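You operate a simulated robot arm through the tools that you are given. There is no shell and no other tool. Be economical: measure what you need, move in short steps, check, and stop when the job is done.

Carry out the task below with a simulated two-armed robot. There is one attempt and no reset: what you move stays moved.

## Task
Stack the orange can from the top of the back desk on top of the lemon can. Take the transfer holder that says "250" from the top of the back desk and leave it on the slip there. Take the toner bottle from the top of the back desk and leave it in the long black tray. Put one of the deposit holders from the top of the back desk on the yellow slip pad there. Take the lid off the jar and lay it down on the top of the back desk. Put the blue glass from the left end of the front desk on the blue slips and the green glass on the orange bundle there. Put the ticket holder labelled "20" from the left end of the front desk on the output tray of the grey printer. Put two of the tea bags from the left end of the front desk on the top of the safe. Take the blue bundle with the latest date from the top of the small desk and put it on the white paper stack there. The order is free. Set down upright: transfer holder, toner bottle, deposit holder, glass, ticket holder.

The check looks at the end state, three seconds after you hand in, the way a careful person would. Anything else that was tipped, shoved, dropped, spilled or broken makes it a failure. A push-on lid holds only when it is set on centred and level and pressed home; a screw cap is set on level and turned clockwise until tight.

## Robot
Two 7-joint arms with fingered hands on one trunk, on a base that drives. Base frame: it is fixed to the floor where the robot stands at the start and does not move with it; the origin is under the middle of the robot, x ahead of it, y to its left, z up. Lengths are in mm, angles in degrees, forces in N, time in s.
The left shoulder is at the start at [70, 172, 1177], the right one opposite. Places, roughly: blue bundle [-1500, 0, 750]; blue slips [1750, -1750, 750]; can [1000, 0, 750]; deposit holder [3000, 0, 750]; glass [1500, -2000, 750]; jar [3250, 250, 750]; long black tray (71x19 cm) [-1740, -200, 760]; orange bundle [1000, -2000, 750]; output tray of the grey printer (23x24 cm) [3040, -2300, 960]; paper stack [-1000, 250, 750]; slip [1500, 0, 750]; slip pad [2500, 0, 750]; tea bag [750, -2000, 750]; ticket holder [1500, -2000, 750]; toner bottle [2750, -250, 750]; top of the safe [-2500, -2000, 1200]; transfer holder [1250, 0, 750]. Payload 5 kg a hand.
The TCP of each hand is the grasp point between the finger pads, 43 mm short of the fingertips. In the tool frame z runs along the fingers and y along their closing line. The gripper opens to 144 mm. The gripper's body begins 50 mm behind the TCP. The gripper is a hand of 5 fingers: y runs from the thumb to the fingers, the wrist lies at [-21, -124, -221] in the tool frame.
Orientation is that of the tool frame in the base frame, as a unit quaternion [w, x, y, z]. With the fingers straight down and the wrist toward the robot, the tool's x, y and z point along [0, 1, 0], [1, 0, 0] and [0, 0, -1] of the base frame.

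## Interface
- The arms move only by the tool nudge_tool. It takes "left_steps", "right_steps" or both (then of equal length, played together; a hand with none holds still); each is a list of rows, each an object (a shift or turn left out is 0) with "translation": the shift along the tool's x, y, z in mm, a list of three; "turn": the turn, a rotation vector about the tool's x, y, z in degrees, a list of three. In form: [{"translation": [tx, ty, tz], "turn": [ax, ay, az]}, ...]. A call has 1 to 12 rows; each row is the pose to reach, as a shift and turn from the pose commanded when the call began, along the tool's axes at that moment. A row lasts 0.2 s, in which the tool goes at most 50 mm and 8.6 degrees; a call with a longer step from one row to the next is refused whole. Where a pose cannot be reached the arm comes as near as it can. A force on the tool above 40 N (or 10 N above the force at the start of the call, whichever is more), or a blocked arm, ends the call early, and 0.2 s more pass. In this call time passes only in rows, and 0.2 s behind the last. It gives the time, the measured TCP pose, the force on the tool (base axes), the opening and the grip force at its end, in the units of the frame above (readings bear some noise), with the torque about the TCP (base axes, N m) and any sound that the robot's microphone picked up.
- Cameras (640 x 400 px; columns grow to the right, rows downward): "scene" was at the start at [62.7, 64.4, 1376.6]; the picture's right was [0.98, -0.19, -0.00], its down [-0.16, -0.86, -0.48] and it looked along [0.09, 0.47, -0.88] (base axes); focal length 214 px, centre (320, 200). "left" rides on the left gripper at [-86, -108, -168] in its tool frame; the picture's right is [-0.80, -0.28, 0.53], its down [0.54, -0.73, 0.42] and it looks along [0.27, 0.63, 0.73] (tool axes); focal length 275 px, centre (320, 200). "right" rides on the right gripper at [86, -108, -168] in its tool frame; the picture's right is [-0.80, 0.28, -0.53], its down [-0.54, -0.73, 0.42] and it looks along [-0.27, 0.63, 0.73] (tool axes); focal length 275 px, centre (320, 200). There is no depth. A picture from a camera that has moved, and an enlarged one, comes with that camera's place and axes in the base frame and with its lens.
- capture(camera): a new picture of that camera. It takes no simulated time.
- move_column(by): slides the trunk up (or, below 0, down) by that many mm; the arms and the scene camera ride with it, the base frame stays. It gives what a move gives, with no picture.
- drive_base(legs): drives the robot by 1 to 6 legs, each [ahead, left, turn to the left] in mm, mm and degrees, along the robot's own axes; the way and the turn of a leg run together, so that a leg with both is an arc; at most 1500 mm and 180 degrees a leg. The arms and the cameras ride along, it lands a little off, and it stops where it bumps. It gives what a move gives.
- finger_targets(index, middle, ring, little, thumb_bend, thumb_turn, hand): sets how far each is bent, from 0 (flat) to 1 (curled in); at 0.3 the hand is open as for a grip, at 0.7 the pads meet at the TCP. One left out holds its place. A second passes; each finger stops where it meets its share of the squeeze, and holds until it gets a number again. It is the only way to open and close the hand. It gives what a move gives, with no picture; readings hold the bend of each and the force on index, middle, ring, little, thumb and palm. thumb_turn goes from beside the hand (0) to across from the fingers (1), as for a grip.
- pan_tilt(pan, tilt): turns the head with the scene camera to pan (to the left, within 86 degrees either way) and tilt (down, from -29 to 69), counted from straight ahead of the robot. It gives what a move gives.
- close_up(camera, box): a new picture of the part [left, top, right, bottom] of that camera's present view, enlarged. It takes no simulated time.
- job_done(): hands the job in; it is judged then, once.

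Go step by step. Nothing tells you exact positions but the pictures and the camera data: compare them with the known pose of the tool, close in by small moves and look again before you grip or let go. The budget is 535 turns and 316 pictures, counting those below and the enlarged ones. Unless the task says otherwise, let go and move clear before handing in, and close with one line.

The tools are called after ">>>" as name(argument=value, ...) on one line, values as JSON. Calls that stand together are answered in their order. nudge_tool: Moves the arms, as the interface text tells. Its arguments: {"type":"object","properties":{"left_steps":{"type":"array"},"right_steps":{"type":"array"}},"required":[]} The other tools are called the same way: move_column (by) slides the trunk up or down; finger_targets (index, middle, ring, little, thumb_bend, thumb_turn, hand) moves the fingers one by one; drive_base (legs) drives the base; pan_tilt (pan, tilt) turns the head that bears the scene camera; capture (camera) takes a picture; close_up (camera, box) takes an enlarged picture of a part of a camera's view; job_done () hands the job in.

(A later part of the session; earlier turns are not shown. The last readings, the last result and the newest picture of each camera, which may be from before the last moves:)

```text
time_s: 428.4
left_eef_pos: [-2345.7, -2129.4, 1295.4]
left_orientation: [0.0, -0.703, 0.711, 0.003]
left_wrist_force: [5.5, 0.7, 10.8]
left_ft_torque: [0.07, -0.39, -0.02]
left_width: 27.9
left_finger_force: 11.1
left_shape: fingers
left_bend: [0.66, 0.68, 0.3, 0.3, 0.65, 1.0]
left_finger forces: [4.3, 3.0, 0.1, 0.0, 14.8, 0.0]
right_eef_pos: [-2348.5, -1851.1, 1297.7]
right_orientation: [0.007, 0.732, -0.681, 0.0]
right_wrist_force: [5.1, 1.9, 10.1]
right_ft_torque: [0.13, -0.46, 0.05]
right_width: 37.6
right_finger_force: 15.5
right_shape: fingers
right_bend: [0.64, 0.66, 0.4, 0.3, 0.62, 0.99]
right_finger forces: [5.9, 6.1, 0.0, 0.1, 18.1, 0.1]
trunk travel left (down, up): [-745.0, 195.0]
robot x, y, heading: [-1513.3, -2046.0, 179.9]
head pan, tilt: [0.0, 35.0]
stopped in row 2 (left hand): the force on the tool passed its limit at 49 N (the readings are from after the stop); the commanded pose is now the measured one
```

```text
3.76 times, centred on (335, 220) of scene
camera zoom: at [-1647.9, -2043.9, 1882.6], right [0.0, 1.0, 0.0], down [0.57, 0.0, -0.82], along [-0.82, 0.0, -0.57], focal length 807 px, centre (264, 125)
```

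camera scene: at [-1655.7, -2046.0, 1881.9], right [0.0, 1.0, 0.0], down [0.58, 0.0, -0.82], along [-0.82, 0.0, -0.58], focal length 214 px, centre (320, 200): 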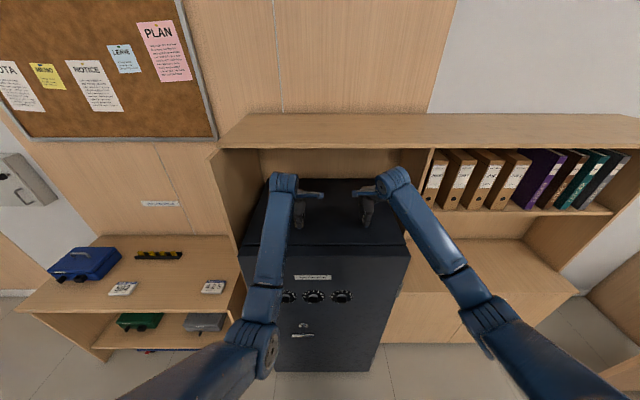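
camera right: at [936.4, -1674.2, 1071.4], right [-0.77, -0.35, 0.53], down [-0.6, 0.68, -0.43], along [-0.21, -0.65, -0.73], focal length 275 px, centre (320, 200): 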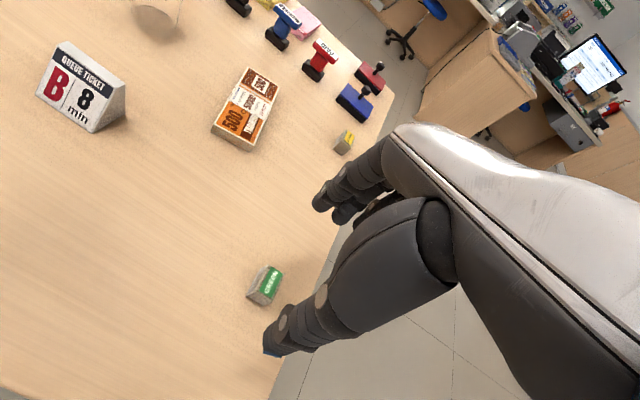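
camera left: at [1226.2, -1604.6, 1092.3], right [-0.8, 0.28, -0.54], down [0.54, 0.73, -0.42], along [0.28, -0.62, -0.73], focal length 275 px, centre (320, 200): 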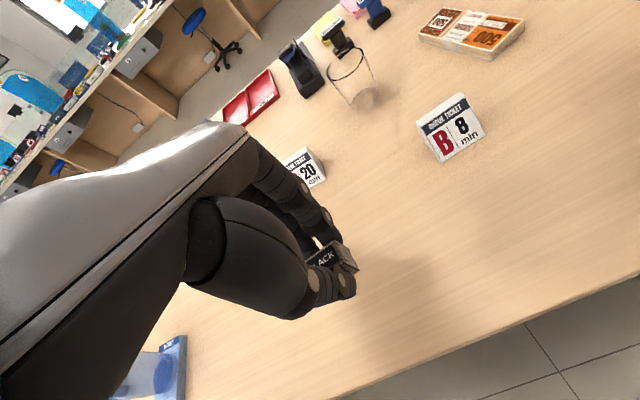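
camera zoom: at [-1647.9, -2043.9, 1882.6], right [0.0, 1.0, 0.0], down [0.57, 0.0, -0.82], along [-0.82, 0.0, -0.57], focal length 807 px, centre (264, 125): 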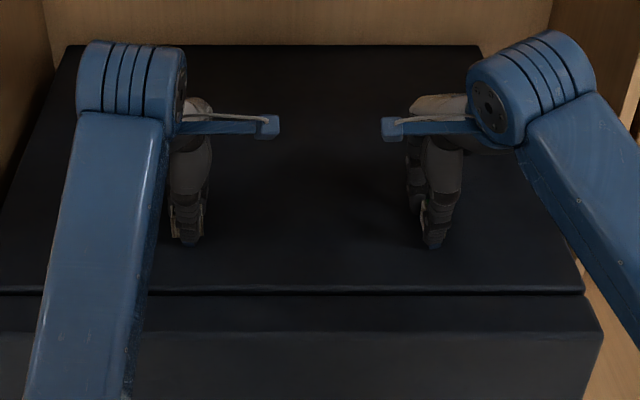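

The safe top is at ~1248, both bags touch it. I release both.

>>> nudge_tool(left_steps=[{"translation": [0, 0, -3]}], right_steps=[{"translation": [0, 0, -3]}])

>>> finger_targets(hand="left", index=0.55, middle=0.55, thumb_bend=0.55)

>>> finger_targets(hand="right", index=0.5, middle=0.5, thumb_bend=0.5)

>>> finger_targets(hand="left", index=0.3, middle=0.3, thumb_bend=0.3)

>>> finger_targets(hand="right", index=0.3, middle=0.3, ring=0.3, thumb_bend=0.3)

>>> nudge_tool(left_steps=[{"translation": [0, 0, -40]}, {"translation": [0, 0, -85]}, {"translation": [0, -30, -115]}, {"translation": [0, -70, -125]}, {"translation": [0, -110, -125]}], right_steps=[{"translation": [0, 0, -40]}, {"translation": [0, 0, -85]}, {"translation": [0, -30, -115]}, {"translation": [0, -70, -125]}, {"translation": [0, -110, -125]}])

>>> close_up(camera="scene", box=[250, 170, 420, 270])

```text
time_s: 428.8
left_eef_pos: [-2349.2, -2129.3, 1296.4]
left_orientation: [0.0, -0.703, 0.711, 0.001]
left_wrist_force: [3.8, 1.1, 6.7]
left_ft_torque: [0.03, -0.34, 0.0]
left_width: 27.9
left_finger_force: 10.0
left_shape: fingers
left_bend: [0.67, 0.68, 0.3, 0.3, 0.64, 1.0]
left_finger forces: [4.4, 3.0, 0.0, 0.0, 13.0, 0.1]
right_eef_pos: [-2350.1, -1851.5, 1298.7]
right_orientation: [0.006, 0.733, -0.68, 0.001]
right_wrist_force: [2.0, 1.3, 3.8]
right_ft_torque: [0.04, -0.19, -0.01]
right_width: 37.2
right_finger_force: 14.6
right_shape: fingers
right_bend: [0.65, 0.66, 0.4, 0.3, 0.62, 0.99]
right_finger forces: [6.7, 6.3, 0.1, 0.0, 15.9, 0.0]
trunk travel left (down, up): [-745.0, 195.0]
robot x, y, heading: [-1513.8, -2044.1, 179.9]
head pan, tilt: [0.0, 35.0]
```

```text
time_s: 429.8
left_eef_pos: [-2347.4, -2129.5, 1298.3]
left_orientation: [0.001, -0.703, 0.712, 0.001]
left_wrist_force: [1.7, -0.8, 13.4]
left_ft_torque: [-0.01, 0.34, 0.0]
left_width: 58.2
left_finger_force: 6.1
left_shape: fingers
left_bend: [0.56, 0.56, 0.3, 0.3, 0.55, 0.99]
left_finger forces: [7.0, 5.8, 0.0, 0.0, 0.1, 0.1]
right_eef_pos: [-2350.0, -1852.0, 1297.6]
right_orientation: [0.006, 0.733, -0.68, 0.0]
right_wrist_force: [0.1, 0.0, 0.3]
right_ft_torque: [0.01, 0.02, 0.0]
right_width: 37.2
right_finger_force: 14.0
right_shape: fingers
right_bend: [0.65, 0.66, 0.4, 0.3, 0.62, 0.99]
right_finger forces: [7.3, 6.7, 0.1, 0.0, 14.1, 0.0]
trunk travel left (down, up): [-745.0, 195.0]
robot x, y, heading: [-1515.6, -2044.3, 179.9]
head pan, tilt: [0.0, 35.0]
```

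```text
time_s: 430.8
left_eef_pos: [-2347.3, -2128.7, 1299.1]
left_orientation: [0.0, -0.704, 0.711, 0.001]
left_wrist_force: [0.9, -1.2, 15.0]
left_ft_torque: [-0.01, 0.42, 0.01]
left_width: 58.6
left_finger_force: 6.7
left_shape: fingers
left_bend: [0.56, 0.56, 0.3, 0.3, 0.55, 0.99]
left_finger forces: [7.3, 7.1, 0.0, 0.0, 0.0, 0.0]
right_eef_pos: [-2350.6, -1852.0, 1299.1]
right_orientation: [0.007, 0.733, -0.68, 0.0]
right_wrist_force: [0.6, -0.2, 1.9]
right_ft_torque: [0.03, 0.12, 0.0]
right_width: 77.9
right_finger_force: 1.5
right_shape: fingers
right_bend: [0.5, 0.5, 0.4, 0.3, 0.5, 0.98]
right_finger forces: [0.1, 2.7, 0.0, 0.0, 0.0, 0.0]
trunk travel left (down, up): [-745.0, 195.0]
robot x, y, heading: [-1515.3, -2044.4, 179.9]
head pan, tilt: [0.0, 35.0]
```

```text
time_s: 431.8
left_eef_pos: [-2348.0, -2129.7, 1297.1]
left_orientation: [0.002, -0.702, 0.712, 0.0]
left_wrist_force: [-0.8, 0.1, 0.0]
left_ft_torque: [0.05, 0.0, 0.01]
left_width: 149.4
left_finger_force: 0.1
left_shape: fingers
left_bend: [0.3, 0.3, 0.3, 0.3, 0.3, 0.96]
left_finger forces: [0.0, 0.0, 0.0, 0.0, 0.0, 0.0]
right_eef_pos: [-2351.2, -1851.9, 1298.0]
right_orientation: [0.006, 0.733, -0.68, 0.0]
right_wrist_force: [-0.3, 0.8, 9.1]
right_ft_torque: [0.11, 0.32, 0.0]
right_width: 78.0
right_finger_force: 4.3
right_shape: fingers
right_bend: [0.5, 0.5, 0.4, 0.3, 0.5, 0.98]
right_finger forces: [0.0, 8.6, 0.0, 0.1, 0.1, 0.0]
trunk travel left (down, up): [-745.0, 195.0]
robot x, y, heading: [-1511.6, -2044.4, 180.0]
head pan, tilt: [0.0, 35.0]
```

```text
time_s: 432.8
left_eef_pos: [-2349.5, -2128.2, 1296.2]
left_orientation: [0.002, -0.703, 0.712, 0.0]
left_wrist_force: [0.8, -0.3, -0.5]
left_ft_torque: [-0.03, -0.01, 0.01]
left_width: 149.5
left_finger_force: 0.1
left_shape: fingers
left_bend: [0.3, 0.3, 0.3, 0.3, 0.3, 0.96]
left_finger forces: [0.0, 0.0, 0.0, 0.0, 0.0, 0.1]
right_eef_pos: [-2352.7, -1850.3, 1298.2]
right_orientation: [0.006, 0.733, -0.68, 0.002]
right_wrist_force: [-0.6, 0.0, 0.2]
right_ft_torque: [0.03, 0.0, -0.02]
right_width: 149.5
right_finger_force: 0.0
right_shape: fingers
right_bend: [0.3, 0.3, 0.3, 0.3, 0.3, 0.96]
right_finger forces: [0.0, 0.1, 0.1, 0.0, 0.0, 0.0]
trunk travel left (down, up): [-745.0, 195.0]
robot x, y, heading: [-1515.5, -2041.2, 179.9]
head pan, tilt: [0.0, 35.0]
```

```text
time_s: 434.0
left_eef_pos: [-2235.0, -2132.1, 1425.0]
left_orientation: [0.0, -0.703, 0.711, 0.0]
left_wrist_force: [1.2, 0.0, 0.2]
left_ft_torque: [-0.02, 0.04, 0.04]
left_width: 149.8
left_finger_force: 0.2
left_shape: fingers
left_bend: [0.3, 0.3, 0.3, 0.3, 0.3, 0.96]
left_finger forces: [0.1, 0.1, 0.0, 0.0, 0.1, 0.1]
right_eef_pos: [-2238.7, -1841.8, 1423.8]
right_orientation: [0.007, 0.733, -0.68, 0.001]
right_wrist_force: [0.4, 0.0, 1.2]
right_ft_torque: [0.0, 0.03, 0.01]
right_width: 149.6
right_finger_force: 0.0
right_shape: fingers
right_bend: [0.3, 0.3, 0.3, 0.3, 0.3, 0.96]
right_finger forces: [0.1, 0.0, 0.1, 0.0, 0.1, 0.1]
trunk travel left (down, up): [-745.0, 195.0]
robot x, y, heading: [-1510.5, -2041.8, 179.9]
head pan, tilt: [0.0, 35.0]
```

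```text
3.76 times, centred on (335, 220) of scene
camera zoom: at [-1648.7, -2043.5, 1882.6], right [0.0, 1.0, 0.0], down [0.57, 0.0, -0.82], along [-0.82, 0.0, -0.57], focal length 807 px, centre (264, 125)
```

zoom: 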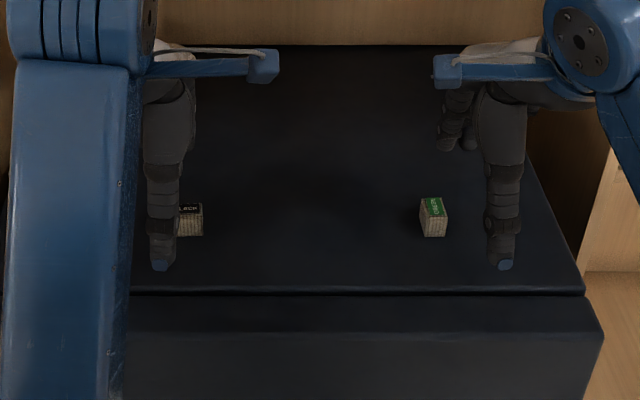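

Both tea bags are on the safe. Next I drive round to the far side of the front desk for the green glass and the ticket holder.

>>> drive_base(legs=[[-250, 0, 0], [0, 0, -90], [-730, 0, 0], [0, -1400, 0]])

>>> pan_tilt(pan=-60, tilt=30)

>>> capture(camera="scene")

```text
time_s: 449.8
left_eef_pos: [62.6, -2055.4, 1423.8]
left_orientation: [0.001, 0.013, 1.0, 0.0]
left_wrist_force: [-1.2, -0.2, -0.1]
left_ft_torque: [-0.01, -0.04, -0.01]
left_width: 149.9
left_finger_force: 0.0
left_shape: fingers
left_bend: [0.3, 0.3, 0.3, 0.3, 0.3, 0.96]
left_finger forces: [0.1, 0.0, 0.0, 0.1, 0.0, 0.1]
right_eef_pos: [353.9, -2056.7, 1421.2]
right_orientation: [-0.005, -0.031, 0.999, 0.003]
right_wrist_force: [-0.7, -0.2, -0.6]
right_ft_torque: [0.01, -0.01, -0.02]
right_width: 149.8
right_finger_force: 0.1
right_shape: fingers
right_bend: [0.3, 0.3, 0.3, 0.3, 0.3, 0.96]
right_finger forces: [0.0, 0.0, 0.0, 0.1, 0.0, 0.0]
trunk travel left (down, up): [-745.0, 195.0]
robot x, y, heading: [143.6, -2785.9, 89.0]
head pan, tilt: [0.0, 35.0]
```

```text
time_s: 451.1
left_eef_pos: [61.4, -2055.2, 1422.4]
left_orientation: [0.001, 0.012, 1.0, -0.001]
left_wrist_force: [0.7, -0.1, 0.5]
left_ft_torque: [-0.04, -0.04, 0.02]
left_width: 150.1
left_finger_force: 0.0
left_shape: fingers
left_bend: [0.3, 0.3, 0.3, 0.3, 0.3, 0.96]
left_finger forces: [0.0, 0.0, 0.0, 0.1, 0.0, 0.1]
right_eef_pos: [354.6, -2056.1, 1422.3]
right_orientation: [-0.004, -0.03, 1.0, 0.003]
right_wrist_force: [0.1, 0.2, 0.0]
right_ft_torque: [-0.03, -0.02, 0.0]
right_width: 149.7
right_finger_force: 0.0
right_shape: fingers
right_bend: [0.3, 0.3, 0.3, 0.3, 0.3, 0.96]
right_finger forces: [0.1, 0.1, 0.0, 0.0, 0.0, 0.0]
trunk travel left (down, up): [-745.0, 195.0]
robot x, y, heading: [144.6, -2779.8, 89.0]
head pan, tilt: [-60.0, 30.0]
```

```text
60 pictures are left
camera scene: at [222.1, -2686.0, 1889.9], right [0.49, -0.87, 0.0], down [-0.44, -0.24, -0.87], along [0.76, 0.42, -0.5], focal length 214 px, centre (320, 200)
```

scene: 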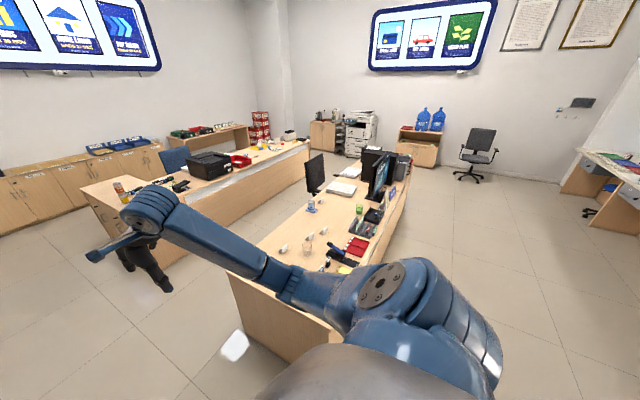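

>>> drive_base(legs=[[0, -1480, 1]])

>>> move_column(by=-220)

>>> pan_tilt(pan=-10, tilt=42)

>>> capture(camera="scene")

```text
time_s: 458.4
left_eef_pos: [1534.9, -2059.7, 1423.2]
left_orientation: [0.001, 0.0, 1.0, -0.001]
left_wrist_force: [-1.0, 0.5, -0.7]
left_ft_torque: [-0.02, 0.0, 0.04]
left_width: 150.0
left_finger_force: 0.1
left_shape: fingers
left_bend: [0.3, 0.3, 0.3, 0.3, 0.3, 0.96]
left_finger forces: [0.0, 0.1, 0.1, 0.1, 0.0, 0.0]
right_eef_pos: [1826.5, -2054.2, 1421.3]
right_orientation: [-0.004, -0.043, 0.999, 0.004]
right_wrist_force: [1.3, -0.2, -0.2]
right_ft_torque: [0.01, 0.0, 0.04]
right_width: 149.6
right_finger_force: 0.1
right_shape: fingers
right_bend: [0.3, 0.3, 0.3, 0.3, 0.3, 0.96]
right_finger forces: [0.0, 0.0, 0.0, 0.0, 0.0, 0.1]
trunk travel left (down, up): [-745.0, 195.0]
robot x, y, heading: [1634.7, -2786.0, 90.4]
head pan, tilt: [-60.0, 30.0]
```

```text
time_s: 460.8
left_eef_pos: [1534.7, -2060.7, 1202.4]
left_orientation: [0.0, 0.0, 1.0, 0.0]
left_wrist_force: [0.1, 0.0, 0.8]
left_ft_torque: [-0.01, 0.03, 0.0]
left_width: 149.9
left_finger_force: 0.1
left_shape: fingers
left_bend: [0.3, 0.3, 0.3, 0.3, 0.3, 0.96]
left_finger forces: [0.1, 0.1, 0.0, 0.0, 0.0, 0.0]
right_eef_pos: [1826.8, -2053.7, 1201.1]
right_orientation: [-0.005, -0.043, 0.999, 0.003]
right_wrist_force: [0.8, 0.0, -0.2]
right_ft_torque: [0.0, 0.02, 0.01]
right_width: 149.8
right_finger_force: 0.0
right_shape: fingers
right_bend: [0.3, 0.3, 0.3, 0.3, 0.3, 0.96]
right_finger forces: [0.1, 0.1, 0.0, 0.1, 0.0, 0.0]
trunk travel left (down, up): [-525.0, 415.0]
robot x, y, heading: [1625.0, -2783.2, 90.7]
head pan, tilt: [-60.0, 30.0]
```

```text
time_s: 461.9
left_eef_pos: [1535.7, -2059.9, 1203.3]
left_orientation: [0.0, 0.0, 1.0, -0.001]
left_wrist_force: [0.1, 0.5, -0.8]
left_ft_torque: [-0.02, 0.0, -0.02]
left_width: 150.3
left_finger_force: 0.0
left_shape: fingers
left_bend: [0.3, 0.3, 0.3, 0.3, 0.3, 0.96]
left_finger forces: [0.1, 0.0, 0.1, 0.0, 0.0, 0.1]
right_eef_pos: [1826.1, -2054.4, 1202.4]
right_orientation: [-0.005, -0.043, 0.999, 0.003]
right_wrist_force: [-0.1, -0.1, -0.2]
right_ft_torque: [0.01, -0.01, 0.01]
right_width: 149.6
right_finger_force: 0.1
right_shape: fingers
right_bend: [0.3, 0.3, 0.3, 0.3, 0.3, 0.96]
right_finger forces: [0.1, 0.0, 0.0, 0.0, 0.1, 0.0]
trunk travel left (down, up): [-525.0, 415.0]
robot x, y, heading: [1635.8, -2783.4, 90.6]
head pan, tilt: [-10.0, 42.0]
```

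```text
59 pictures are left
camera scene: at [1645.8, -2649.8, 1651.7], right [0.99, -0.16, 0.0], down [-0.11, -0.66, -0.74], along [0.12, 0.73, -0.67], focal length 214 px, centre (320, 200)
```

scene: 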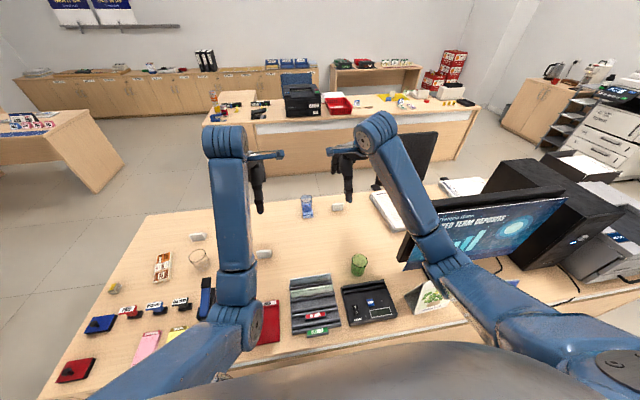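

>>> nudge_tool(right_steps=[{"translation": [-10, -18, 35]}, {"translation": [-19, -37, 70]}, {"translation": [-28, -55, 105]}, {"translation": [-38, -74, 140]}, {"translation": [-47, -92, 175]}, {"translation": [-57, -111, 210]}, {"translation": [-66, -129, 240]}])

>>> capture(camera="right")

>>> close_up(camera="scene", box=[320, 230, 400, 290])

```text
time_s: 463.6
left_eef_pos: [1534.4, -2059.5, 1203.6]
left_orientation: [0.001, 0.0, 1.0, 0.0]
left_wrist_force: [0.6, 0.2, 0.5]
left_ft_torque: [0.02, -0.03, 0.0]
left_width: 149.9
left_finger_force: 0.0
left_shape: fingers
left_bend: [0.3, 0.3, 0.3, 0.3, 0.3, 0.96]
left_finger forces: [0.1, 0.0, 0.0, 0.0, 0.0, 0.0]
right_eef_pos: [1902.7, -2175.3, 959.6]
right_orientation: [-0.005, -0.044, 0.999, 0.004]
right_wrist_force: [0.6, -0.7, 0.1]
right_ft_torque: [0.0, 0.02, 0.02]
right_width: 149.8
right_finger_force: 0.0
right_shape: fingers
right_bend: [0.3, 0.3, 0.3, 0.3, 0.3, 0.96]
right_finger forces: [0.0, 0.1, 0.0, 0.1, 0.1, 0.0]
trunk travel left (down, up): [-525.0, 415.0]
robot x, y, heading: [1631.0, -2781.0, 90.7]
head pan, tilt: [-10.0, 42.0]
```

```text
58 pictures are left
camera right: at [1829.8, -2291.1, 1128.1], right [0.77, 0.35, 0.53], down [0.6, -0.67, -0.43], along [0.2, 0.65, -0.73], focal length 275 px, centre (320, 200)
```

right: 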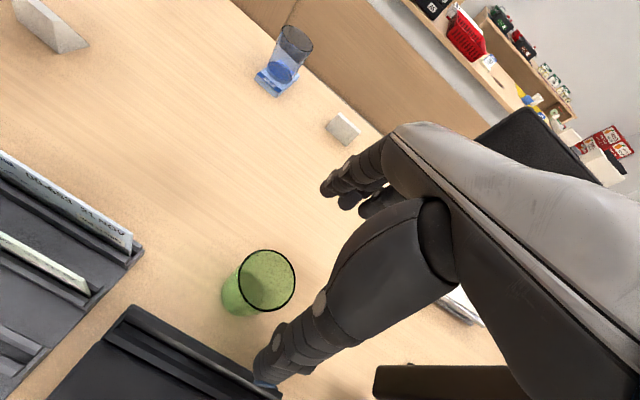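

```text
6.67 times, centred on (360, 260) of scene
camera zoom: at [1646.5, -2650.8, 1651.8], right [0.99, -0.16, 0.0], down [-0.11, -0.66, -0.74], along [0.12, 0.73, -0.67], focal length 1430 px, centre (53, -200)
```

zoom: 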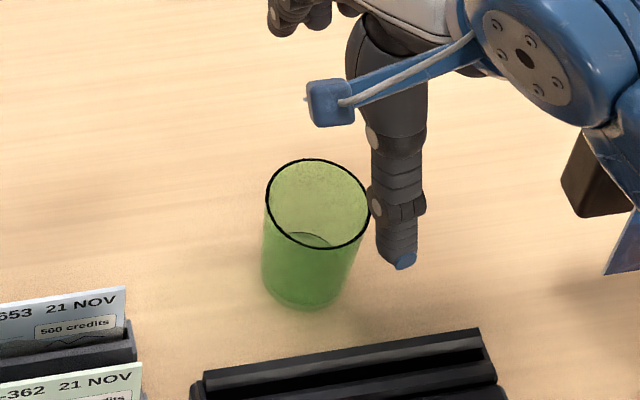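

>>> finger_targets(hand="right", index=0.42, middle=0.42, ring=0.42, little=0.42, thumb_bend=0.43)

>>> nudge_tool(right_steps=[{"translation": [6, 0, 35]}, {"translation": [6, 0, 75]}, {"translation": [6, 0, 115]}, {"translation": [6, 0, 150]}])

>>> finger_targets(hand="right", index=0.6, middle=0.6, thumb_bend=0.6)

>>> nudge_tool(right_steps=[{"translation": [0, 0, -10]}, {"translation": [0, 0, -40]}, {"translation": [0, 0, -85]}, {"translation": [0, 0, -130]}, {"translation": [0, 0, -175]}, {"translation": [0, 0, -220]}, {"translation": [0, 0, -265]}])

>>> capture(camera="right")

```text
time_s: 464.6
left_eef_pos: [1535.4, -2060.2, 1202.2]
left_orientation: [0.002, 0.0, 1.0, -0.001]
left_wrist_force: [0.1, 0.6, 0.5]
left_ft_torque: [0.03, 0.0, -0.03]
left_width: 150.1
left_finger_force: 0.0
left_shape: fingers
left_bend: [0.3, 0.3, 0.3, 0.3, 0.3, 0.96]
left_finger forces: [0.0, 0.0, 0.0, 0.1, 0.0, 0.0]
right_eef_pos: [1902.9, -2174.3, 959.4]
right_orientation: [-0.006, -0.044, 0.999, 0.004]
right_wrist_force: [0.5, -0.4, 0.9]
right_ft_torque: [-0.02, 0.01, 0.0]
right_width: 106.4
right_finger_force: 0.0
right_shape: fingers
right_bend: [0.42, 0.42, 0.42, 0.42, 0.43, 0.97]
right_finger forces: [0.1, 0.0, 0.1, 0.0, 0.1, 0.0]
trunk travel left (down, up): [-525.0, 415.0]
robot x, y, heading: [1632.4, -2782.4, 90.7]
head pan, tilt: [-10.0, 42.0]
```

```text
time_s: 465.6
left_eef_pos: [1533.4, -2062.0, 1206.0]
left_orientation: [0.002, -0.001, 1.0, -0.001]
left_wrist_force: [-0.6, -0.3, 0.2]
left_ft_torque: [0.0, -0.03, 0.02]
left_width: 150.0
left_finger_force: 0.0
left_shape: fingers
left_bend: [0.3, 0.3, 0.3, 0.3, 0.3, 0.96]
left_finger forces: [0.0, 0.1, 0.0, 0.0, 0.0, 0.0]
right_eef_pos: [1893.1, -2172.4, 819.3]
right_orientation: [-0.005, -0.044, 0.999, 0.01]
right_wrist_force: [0.0, 7.6, 41.9]
right_ft_torque: [-2.71, 0.04, 0.03]
right_width: 109.6
right_finger_force: 20.2
right_shape: fingers
right_bend: [0.42, 0.42, 0.42, 0.42, 0.41, 0.97]
right_finger forces: [0.0, 0.0, 0.0, 0.0, 41.3, 0.0]
trunk travel left (down, up): [-525.0, 415.0]
robot x, y, heading: [1632.1, -2783.1, 90.7]
head pan, tilt: [-10.0, 42.0]
```

```text
time_s: 465.9
left_eef_pos: [1535.6, -2059.0, 1202.5]
left_orientation: [0.001, 0.0, 1.0, 0.0]
left_wrist_force: [0.1, -0.2, -0.8]
left_ft_torque: [0.0, 0.07, -0.05]
left_width: 149.7
left_finger_force: 0.1
left_shape: fingers
left_bend: [0.3, 0.3, 0.3, 0.3, 0.3, 0.96]
left_finger forces: [0.1, 0.1, 0.0, 0.1, 0.0, 0.0]
right_eef_pos: [1894.9, -2171.9, 815.5]
right_orientation: [-0.007, -0.043, 0.999, 0.01]
right_wrist_force: [-0.8, -1.1, 4.7]
right_ft_torque: [0.05, 0.0, 0.02]
right_width: 59.2
right_finger_force: 5.0
right_shape: fingers
right_bend: [0.59, 0.58, 0.42, 0.42, 0.53, 0.99]
right_finger forces: [1.4, 2.4, 0.1, 0.1, 5.0, 0.0]
trunk travel left (down, up): [-525.0, 415.0]
robot x, y, heading: [1630.7, -2780.8, 90.6]
head pan, tilt: [-10.0, 42.0]
stopped (right hand): the force on the tool passed its limit at 56 N (the readings are from after the stop); the commanded pose is now the measured one
```

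```text
time_s: 467.5
left_eef_pos: [1534.3, -2059.5, 1204.9]
left_orientation: [0.0, 0.0, 1.0, -0.001]
left_wrist_force: [-0.7, 0.2, 0.0]
left_ft_torque: [0.0, -0.02, 0.02]
left_width: 149.7
left_finger_force: 0.1
left_shape: fingers
left_bend: [0.3, 0.3, 0.3, 0.3, 0.3, 0.96]
left_finger forces: [0.1, 0.1, 0.0, 0.0, 0.0, 0.0]
right_eef_pos: [1896.6, -2178.6, 1078.2]
right_orientation: [-0.006, -0.043, 0.999, 0.007]
right_wrist_force: [-0.5, 0.5, -1.0]
right_ft_torque: [-0.01, 0.0, -0.01]
right_width: 58.3
right_finger_force: 3.9
right_shape: fingers
right_bend: [0.59, 0.58, 0.42, 0.42, 0.53, 0.99]
right_finger forces: [1.2, 2.4, 0.1, 0.0, 3.5, 0.1]
trunk travel left (down, up): [-525.0, 415.0]
robot x, y, heading: [1635.6, -2784.8, 90.6]
head pan, tilt: [-10.0, 42.0]
```

```text
56 pictures are left
camera right: at [1823.5, -2296.0, 1244.4], right [0.78, 0.34, 0.53], down [0.6, -0.67, -0.44], along [0.2, 0.66, -0.72], focal length 275 px, centre (320, 200)
```

right: 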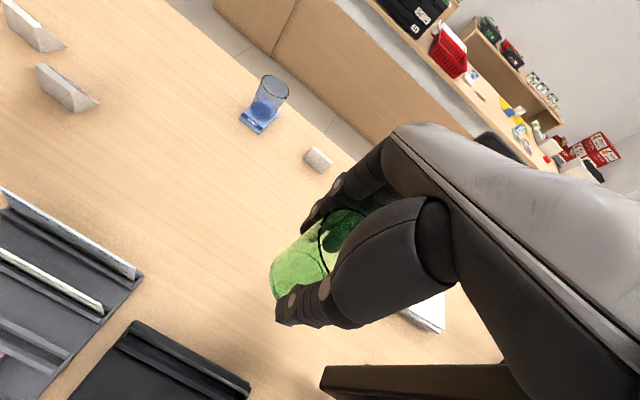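

>>> finger_targets(hand="right", index=0.63, middle=0.63, thumb_bend=0.6)

>>> close_up(camera="scene", box=[280, 230, 420, 330])

```text
time_s: 468.5
left_eef_pos: [1534.9, -2059.7, 1203.7]
left_orientation: [0.001, 0.0, 1.0, -0.001]
left_wrist_force: [0.1, 0.1, -0.3]
left_ft_torque: [0.02, 0.03, -0.03]
left_width: 149.8
left_finger_force: 0.2
left_shape: fingers
left_bend: [0.3, 0.3, 0.3, 0.3, 0.3, 0.96]
left_finger forces: [0.1, 0.0, 0.0, 0.0, 0.0, 0.0]
right_eef_pos: [1897.3, -2179.1, 1076.0]
right_orientation: [-0.007, -0.044, 0.999, 0.008]
right_wrist_force: [0.8, 0.4, -1.9]
right_ft_torque: [0.01, -0.03, -0.03]
right_width: 56.0
right_finger_force: 9.6
right_shape: fingers
right_bend: [0.59, 0.6, 0.42, 0.42, 0.54, 0.98]
right_finger forces: [3.5, 5.2, 0.0, 0.1, 9.4, 0.1]
trunk travel left (down, up): [-525.0, 415.0]
robot x, y, heading: [1635.1, -2784.7, 90.7]
head pan, tilt: [-10.0, 42.0]
```

```text
4.00 times, centred on (350, 280) of scene
camera zoom: at [1645.8, -2649.5, 1651.6], right [0.99, -0.16, 0.0], down [-0.11, -0.66, -0.74], along [0.12, 0.73, -0.67], focal length 858 px, centre (200, -120)
```

zoom: 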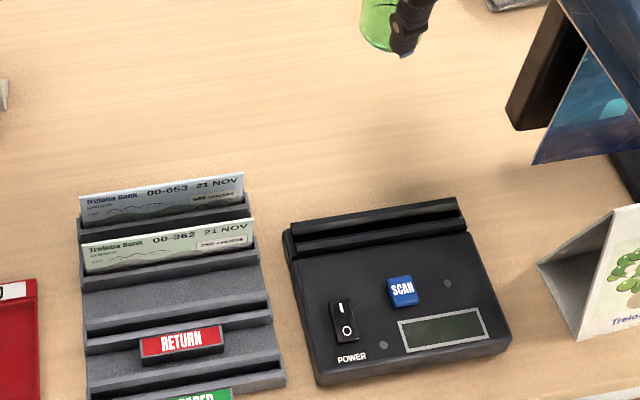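

>>> drive_base(legs=[[0, 790, 0]])

>>> pan_tilt(pan=-10, tilt=42)

>>> capture(camera="scene")

```text
time_s: 472.6
left_eef_pos: [763.4, -2067.0, 1203.1]
left_orientation: [0.001, -0.001, 1.0, -0.001]
left_wrist_force: [-0.2, 0.2, 0.6]
left_ft_torque: [-0.01, 0.0, 0.0]
left_width: 149.7
left_finger_force: 0.0
left_shape: fingers
left_bend: [0.3, 0.3, 0.3, 0.3, 0.3, 0.96]
left_finger forces: [0.0, 0.1, 0.1, 0.1, 0.0, 0.1]
right_eef_pos: [1124.3, -2186.8, 1076.3]
right_orientation: [-0.006, -0.044, 0.999, 0.009]
right_wrist_force: [0.1, 0.6, -1.0]
right_ft_torque: [0.03, 0.03, -0.01]
right_width: 56.4
right_finger_force: 9.7
right_shape: fingers
right_bend: [0.59, 0.6, 0.42, 0.42, 0.54, 0.98]
right_finger forces: [3.5, 5.2, 0.0, 0.0, 9.4, 0.0]
trunk travel left (down, up): [-525.0, 415.0]
robot x, y, heading: [860.4, -2790.9, 90.8]
head pan, tilt: [-10.0, 42.0]
```

```text
time_s: 473.2
left_eef_pos: [763.2, -2068.9, 1203.0]
left_orientation: [0.001, 0.0, 1.0, -0.001]
left_wrist_force: [0.3, -0.3, -0.2]
left_ft_torque: [-0.01, 0.01, 0.04]
left_width: 149.8
left_finger_force: 0.0
left_shape: fingers
left_bend: [0.3, 0.3, 0.3, 0.3, 0.3, 0.96]
left_finger forces: [0.0, 0.1, 0.0, 0.0, 0.0, 0.0]
right_eef_pos: [1125.9, -2186.2, 1077.2]
right_orientation: [-0.005, -0.043, 0.999, 0.009]
right_wrist_force: [0.0, -1.4, -1.4]
right_ft_torque: [0.0, -0.03, 0.02]
right_width: 56.1
right_finger_force: 9.3
right_shape: fingers
right_bend: [0.59, 0.6, 0.42, 0.42, 0.54, 0.98]
right_finger forces: [3.6, 5.1, 0.0, 0.0, 9.3, 0.0]
trunk travel left (down, up): [-525.0, 415.0]
robot x, y, heading: [855.8, -2792.2, 90.5]
head pan, tilt: [-10.0, 42.0]
```

```text
54 pictures are left
camera scene: at [873.1, -2657.8, 1651.6], right [0.99, -0.16, 0.0], down [-0.11, -0.66, -0.74], along [0.12, 0.73, -0.67], focal length 214 px, centre (320, 200)
```

scene: 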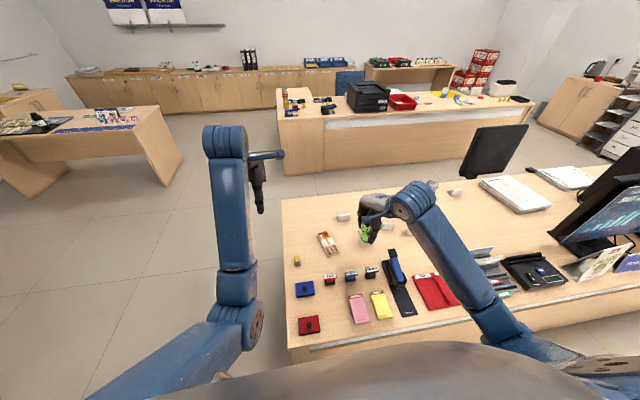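

>>> nudge_tool(right_steps=[{"translation": [15, 35, 0]}, {"translation": [30, 75, 0]}, {"translation": [50, 115, 10]}, {"translation": [68, 155, 40]}, {"translation": [84, 195, 70]}, {"translation": [84, 195, 110]}])

>>> capture(camera="right")

>>> close_up(camera="scene", box=[290, 200, 386, 270])

```text
refused: row 4 steps farther than a row can; nothing moved
```

```text
53 pictures are left
camera right: at [1051.5, -2303.9, 1244.1], right [0.78, 0.34, 0.53], down [0.6, -0.67, -0.44], along [0.2, 0.66, -0.72], focal length 275 px, centre (320, 200)
```

right: 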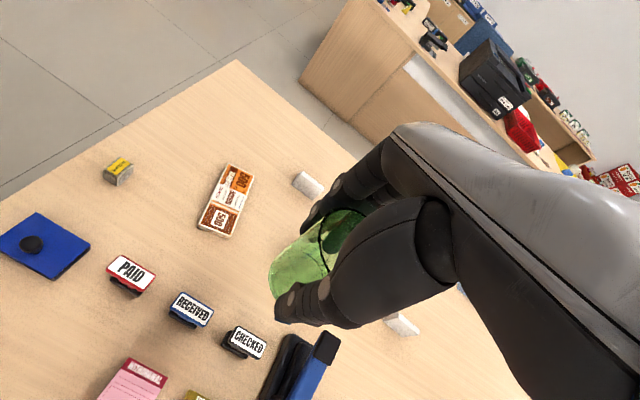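

```text
5.71 times, centred on (338, 235) of scene
camera zoom: at [873.1, -2657.8, 1651.6], right [0.99, -0.16, 0.0], down [-0.11, -0.66, -0.74], along [0.12, 0.73, -0.67], focal length 1226 px, centre (217, 0)
```

zoom: 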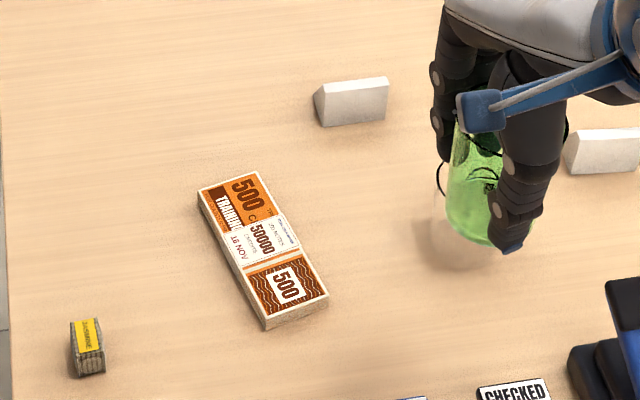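

>>> nudge_tool(right_steps=[{"translation": [18, 36, 0]}, {"translation": [37, 71, 0]}, {"translation": [56, 107, 0]}, {"translation": [74, 142, 10]}, {"translation": [93, 177, 25]}, {"translation": [93, 177, 70]}, {"translation": [93, 177, 115]}, {"translation": [93, 177, 150]}, {"translation": [93, 177, 178]}])

>>> capture(camera="right")

>>> close_up(camera="scene", box=[290, 205, 370, 265])

```text
time_s: 475.2
left_eef_pos: [762.8, -2068.2, 1203.0]
left_orientation: [0.001, 0.0, 1.0, -0.002]
left_wrist_force: [0.2, 0.7, -0.1]
left_ft_torque: [0.02, 0.02, 0.03]
left_width: 149.7
left_finger_force: 0.0
left_shape: fingers
left_bend: [0.3, 0.3, 0.3, 0.3, 0.3, 0.96]
left_finger forces: [0.0, 0.1, 0.0, 0.0, 0.0, 0.0]
right_eef_pos: [1013.9, -2014.8, 902.6]
right_orientation: [-0.006, -0.044, 0.999, 0.009]
right_wrist_force: [0.5, 0.6, -1.2]
right_ft_torque: [-0.02, 0.0, 0.03]
right_width: 56.0
right_finger_force: 8.5
right_shape: fingers
right_bend: [0.6, 0.6, 0.42, 0.42, 0.55, 0.98]
right_finger forces: [3.2, 5.4, 0.1, 0.0, 8.8, 0.1]
trunk travel left (down, up): [-525.0, 415.0]
robot x, y, heading: [856.9, -2787.3, 90.8]
head pan, tilt: [-10.0, 42.0]
```

```text
51 pictures are left
camera right: at [940.7, -2132.7, 1069.9], right [0.78, 0.34, 0.53], down [0.6, -0.67, -0.44], along [0.2, 0.66, -0.72], focal length 275 px, centre (320, 200)
```

right: 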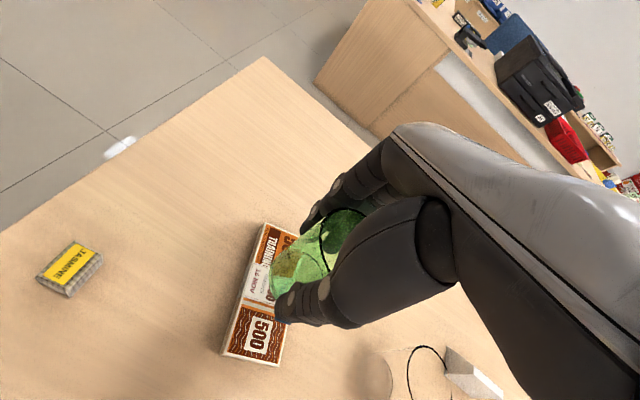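

```text
6.67 times, centred on (330, 235) of scene
camera zoom: at [873.2, -2657.8, 1651.7], right [0.99, -0.16, 0.0], down [-0.11, -0.66, -0.74], along [0.12, 0.73, -0.67], focal length 1430 px, centre (253, -33)
```

zoom: 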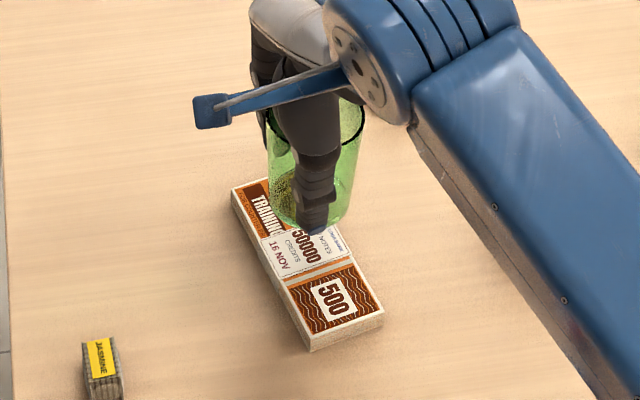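

>>> nudge_tool(right_steps=[{"translation": [-4, -2, 25]}, {"translation": [-4, -2, 48]}, {"translation": [-4, -2, 58]}])

>>> capture(camera="right")

>>> close_up(camera="scene", box=[300, 215, 364, 263])

```text
time_s: 476.0
left_eef_pos: [762.8, -2067.1, 1203.8]
left_orientation: [0.0, 0.0, 1.0, 0.0]
left_wrist_force: [0.3, 0.1, 0.4]
left_ft_torque: [0.01, -0.02, 0.01]
left_width: 149.7
left_finger_force: 0.0
left_shape: fingers
left_bend: [0.3, 0.3, 0.3, 0.3, 0.3, 0.96]
left_finger forces: [0.0, 0.1, 0.2, 0.0, 0.0, 0.0]
right_eef_pos: [1018.2, -2016.7, 844.3]
right_orientation: [-0.007, -0.043, 0.999, 0.009]
right_wrist_force: [-0.2, -0.4, -1.4]
right_ft_torque: [-0.01, 0.01, 0.03]
right_width: 56.2
right_finger_force: 8.2
right_shape: fingers
right_bend: [0.6, 0.6, 0.42, 0.42, 0.55, 0.98]
right_finger forces: [3.2, 5.3, 0.0, 0.0, 8.8, 0.1]
trunk travel left (down, up): [-525.0, 415.0]
robot x, y, heading: [864.1, -2790.9, 90.6]
head pan, tilt: [-10.0, 42.0]
```

```text
49 pictures are left
camera right: at [945.4, -2134.1, 1011.7], right [0.78, 0.34, 0.53], down [0.6, -0.67, -0.44], along [0.2, 0.66, -0.72], focal length 275 px, centre (320, 200)
```

right: 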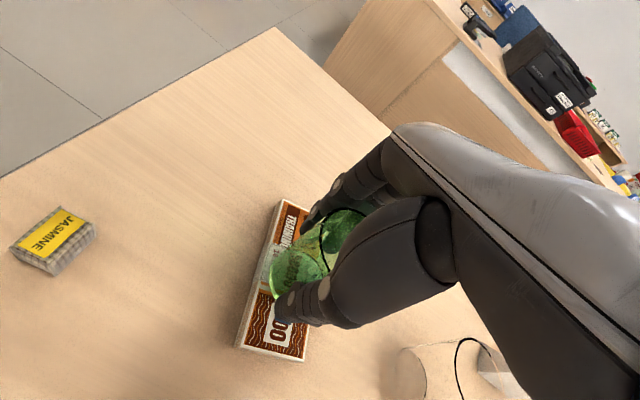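

```text
8.33 times, centred on (332, 239) of scene
camera zoom: at [872.9, -2657.7, 1651.6], right [0.99, -0.16, 0.0], down [-0.11, -0.66, -0.74], along [0.12, 0.73, -0.67], focal length 1787 px, centre (220, -125)
```

zoom: 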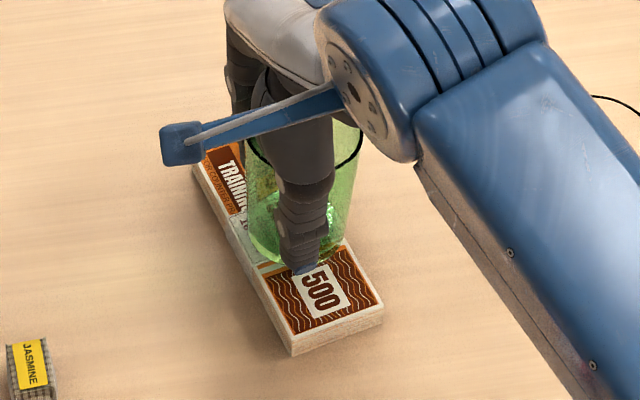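

>>> nudge_tool(right_steps=[{"translation": [2, 0, 4]}, {"translation": [2, 0, 7]}, {"translation": [2, 0, 10]}, {"translation": [2, 0, 13]}])

>>> close_up(camera="scene", box=[300, 215, 364, 263])

>>> close_up(camera="right", box=[220, 180, 380, 370])

```text
time_s: 477.0
left_eef_pos: [763.8, -2069.1, 1204.1]
left_orientation: [0.001, 0.0, 1.0, -0.002]
left_wrist_force: [0.3, -0.1, -0.5]
left_ft_torque: [0.02, 0.0, -0.03]
left_width: 149.7
left_finger_force: 0.0
left_shape: fingers
left_bend: [0.3, 0.3, 0.3, 0.3, 0.3, 0.96]
left_finger forces: [0.0, 0.0, 0.0, 0.0, 0.1, 0.0]
right_eef_pos: [1016.3, -2016.1, 833.8]
right_orientation: [-0.005, -0.042, 0.999, 0.01]
right_wrist_force: [0.5, -1.5, 6.1]
right_ft_torque: [0.09, -0.09, -0.02]
right_width: 55.7
right_finger_force: 10.3
right_shape: fingers
right_bend: [0.6, 0.6, 0.42, 0.42, 0.55, 0.98]
right_finger forces: [3.0, 5.9, 0.1, 0.0, 10.8, 0.0]
trunk travel left (down, up): [-525.0, 415.0]
robot x, y, heading: [858.9, -2792.2, 90.6]
head pan, tilt: [-10.0, 42.0]
```

```text
8.33 times, centred on (332, 239) of scene
camera zoom: at [872.6, -2659.3, 1651.9], right [0.99, -0.16, 0.0], down [-0.11, -0.66, -0.74], along [0.12, 0.73, -0.67], focal length 1787 px, centre (220, -125)
```

zoom: 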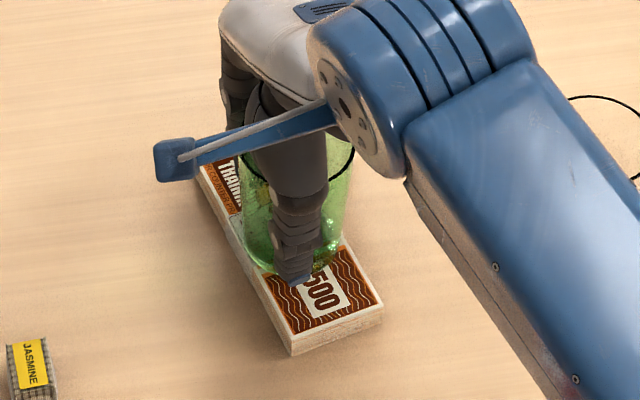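

```text
2.11 times, centred on (300, 275) of right
camera zoom: at [942.3, -2134.2, 1000.9], right [0.78, 0.34, 0.53], down [0.6, -0.67, -0.44], along [0.2, 0.66, -0.72], focal length 580 px, centre (362, 42)
```

zoom: 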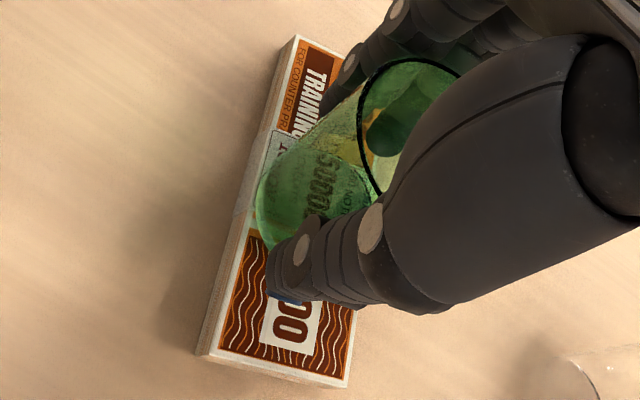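

Centred on the bundle. I release gently.

>>> finger_targets(hand="right", index=0.5, middle=0.5, thumb_bend=0.48)

>>> finger_targets(hand="right", index=0.35, middle=0.35, ring=0.35, little=0.35, thumb_bend=0.35)

>>> nudge_tool(right_steps=[{"translation": [0, 0, -30]}, {"translation": [0, 0, -75]}, {"translation": [0, 0, -120]}, {"translation": [0, 0, -165]}, {"translation": [0, 0, -210]}, {"translation": [0, 0, -255]}, {"translation": [0, -20, -290]}])

>>> close_up(camera="scene", box=[280, 200, 420, 290])

```text
time_s: 478.0
left_eef_pos: [762.1, -2068.6, 1203.6]
left_orientation: [0.0, -0.001, 1.0, -0.001]
left_wrist_force: [0.5, -0.4, -0.4]
left_ft_torque: [-0.02, 0.02, 0.01]
left_width: 149.8
left_finger_force: 0.0
left_shape: fingers
left_bend: [0.3, 0.3, 0.3, 0.3, 0.3, 0.96]
left_finger forces: [0.0, 0.0, 0.1, 0.0, 0.0, 0.0]
right_eef_pos: [1015.6, -2016.7, 831.9]
right_orientation: [-0.006, -0.042, 0.999, 0.009]
right_wrist_force: [-0.2, -0.3, 0.6]
right_ft_torque: [0.01, 0.01, 0.0]
right_width: 81.5
right_finger_force: 0.1
right_shape: fingers
right_bend: [0.5, 0.5, 0.42, 0.42, 0.48, 0.98]
right_finger forces: [0.1, 0.1, 0.0, 0.0, 0.1, 0.0]
trunk travel left (down, up): [-525.0, 415.0]
robot x, y, heading: [862.0, -2789.9, 90.5]
head pan, tilt: [-10.0, 42.0]
```

```text
time_s: 479.0
left_eef_pos: [761.8, -2067.0, 1203.8]
left_orientation: [0.001, 0.0, 1.0, -0.001]
left_wrist_force: [0.4, 0.0, -0.2]
left_ft_torque: [0.02, 0.0, -0.03]
left_width: 149.8
left_finger_force: 0.0
left_shape: fingers
left_bend: [0.3, 0.3, 0.3, 0.3, 0.3, 0.96]
left_finger forces: [0.0, 0.0, 0.0, 0.0, 0.1, 0.1]
right_eef_pos: [1015.4, -2015.4, 832.2]
right_orientation: [-0.006, -0.042, 0.999, 0.009]
right_wrist_force: [-0.4, -0.5, 0.5]
right_ft_torque: [0.01, -0.02, 0.01]
right_width: 132.1
right_finger_force: 0.1
right_shape: fingers
right_bend: [0.35, 0.35, 0.35, 0.35, 0.35, 0.96]
right_finger forces: [0.0, 0.0, 0.0, 0.0, 0.0, 0.0]
trunk travel left (down, up): [-525.0, 415.0]
robot x, y, heading: [858.9, -2792.5, 90.5]
head pan, tilt: [-10.0, 42.0]
```

```text
time_s: 480.6
left_eef_pos: [762.4, -2068.9, 1202.2]
left_orientation: [0.001, 0.0, 1.0, -0.001]
left_wrist_force: [0.2, 0.1, -0.2]
left_ft_torque: [0.04, 0.02, 0.0]
left_width: 149.8
left_finger_force: 0.0
left_shape: fingers
left_bend: [0.3, 0.3, 0.3, 0.3, 0.3, 0.96]
left_finger forces: [0.0, 0.0, 0.1, 0.0, 0.0, 0.1]
right_eef_pos: [1020.0, -2040.2, 1119.3]
right_orientation: [-0.006, -0.043, 0.999, 0.009]
right_wrist_force: [-0.5, -0.4, -0.6]
right_ft_torque: [0.02, 0.02, -0.01]
right_width: 132.5
right_finger_force: 0.1
right_shape: fingers
right_bend: [0.35, 0.35, 0.35, 0.35, 0.35, 0.96]
right_finger forces: [0.0, 0.0, 0.0, 0.1, 0.0, 0.1]
trunk travel left (down, up): [-525.0, 415.0]
robot x, y, heading: [859.8, -2794.2, 90.5]
head pan, tilt: [-10.0, 42.0]
```

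```text
4.44 times, centred on (350, 245) of scene
camera zoom: at [872.7, -2659.4, 1651.7], right [0.99, -0.16, 0.0], down [-0.11, -0.66, -0.74], along [0.12, 0.73, -0.67], focal length 953 px, centre (187, 0)
```

zoom: 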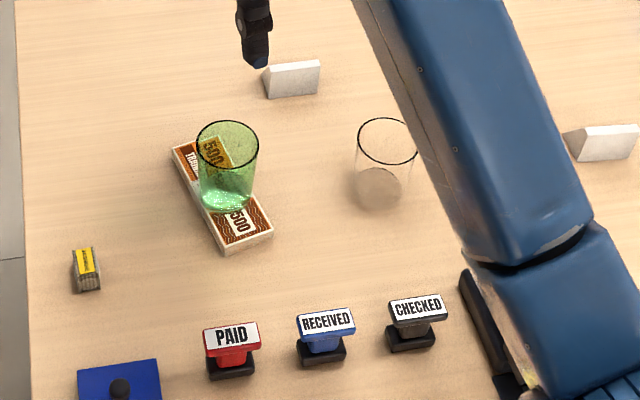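

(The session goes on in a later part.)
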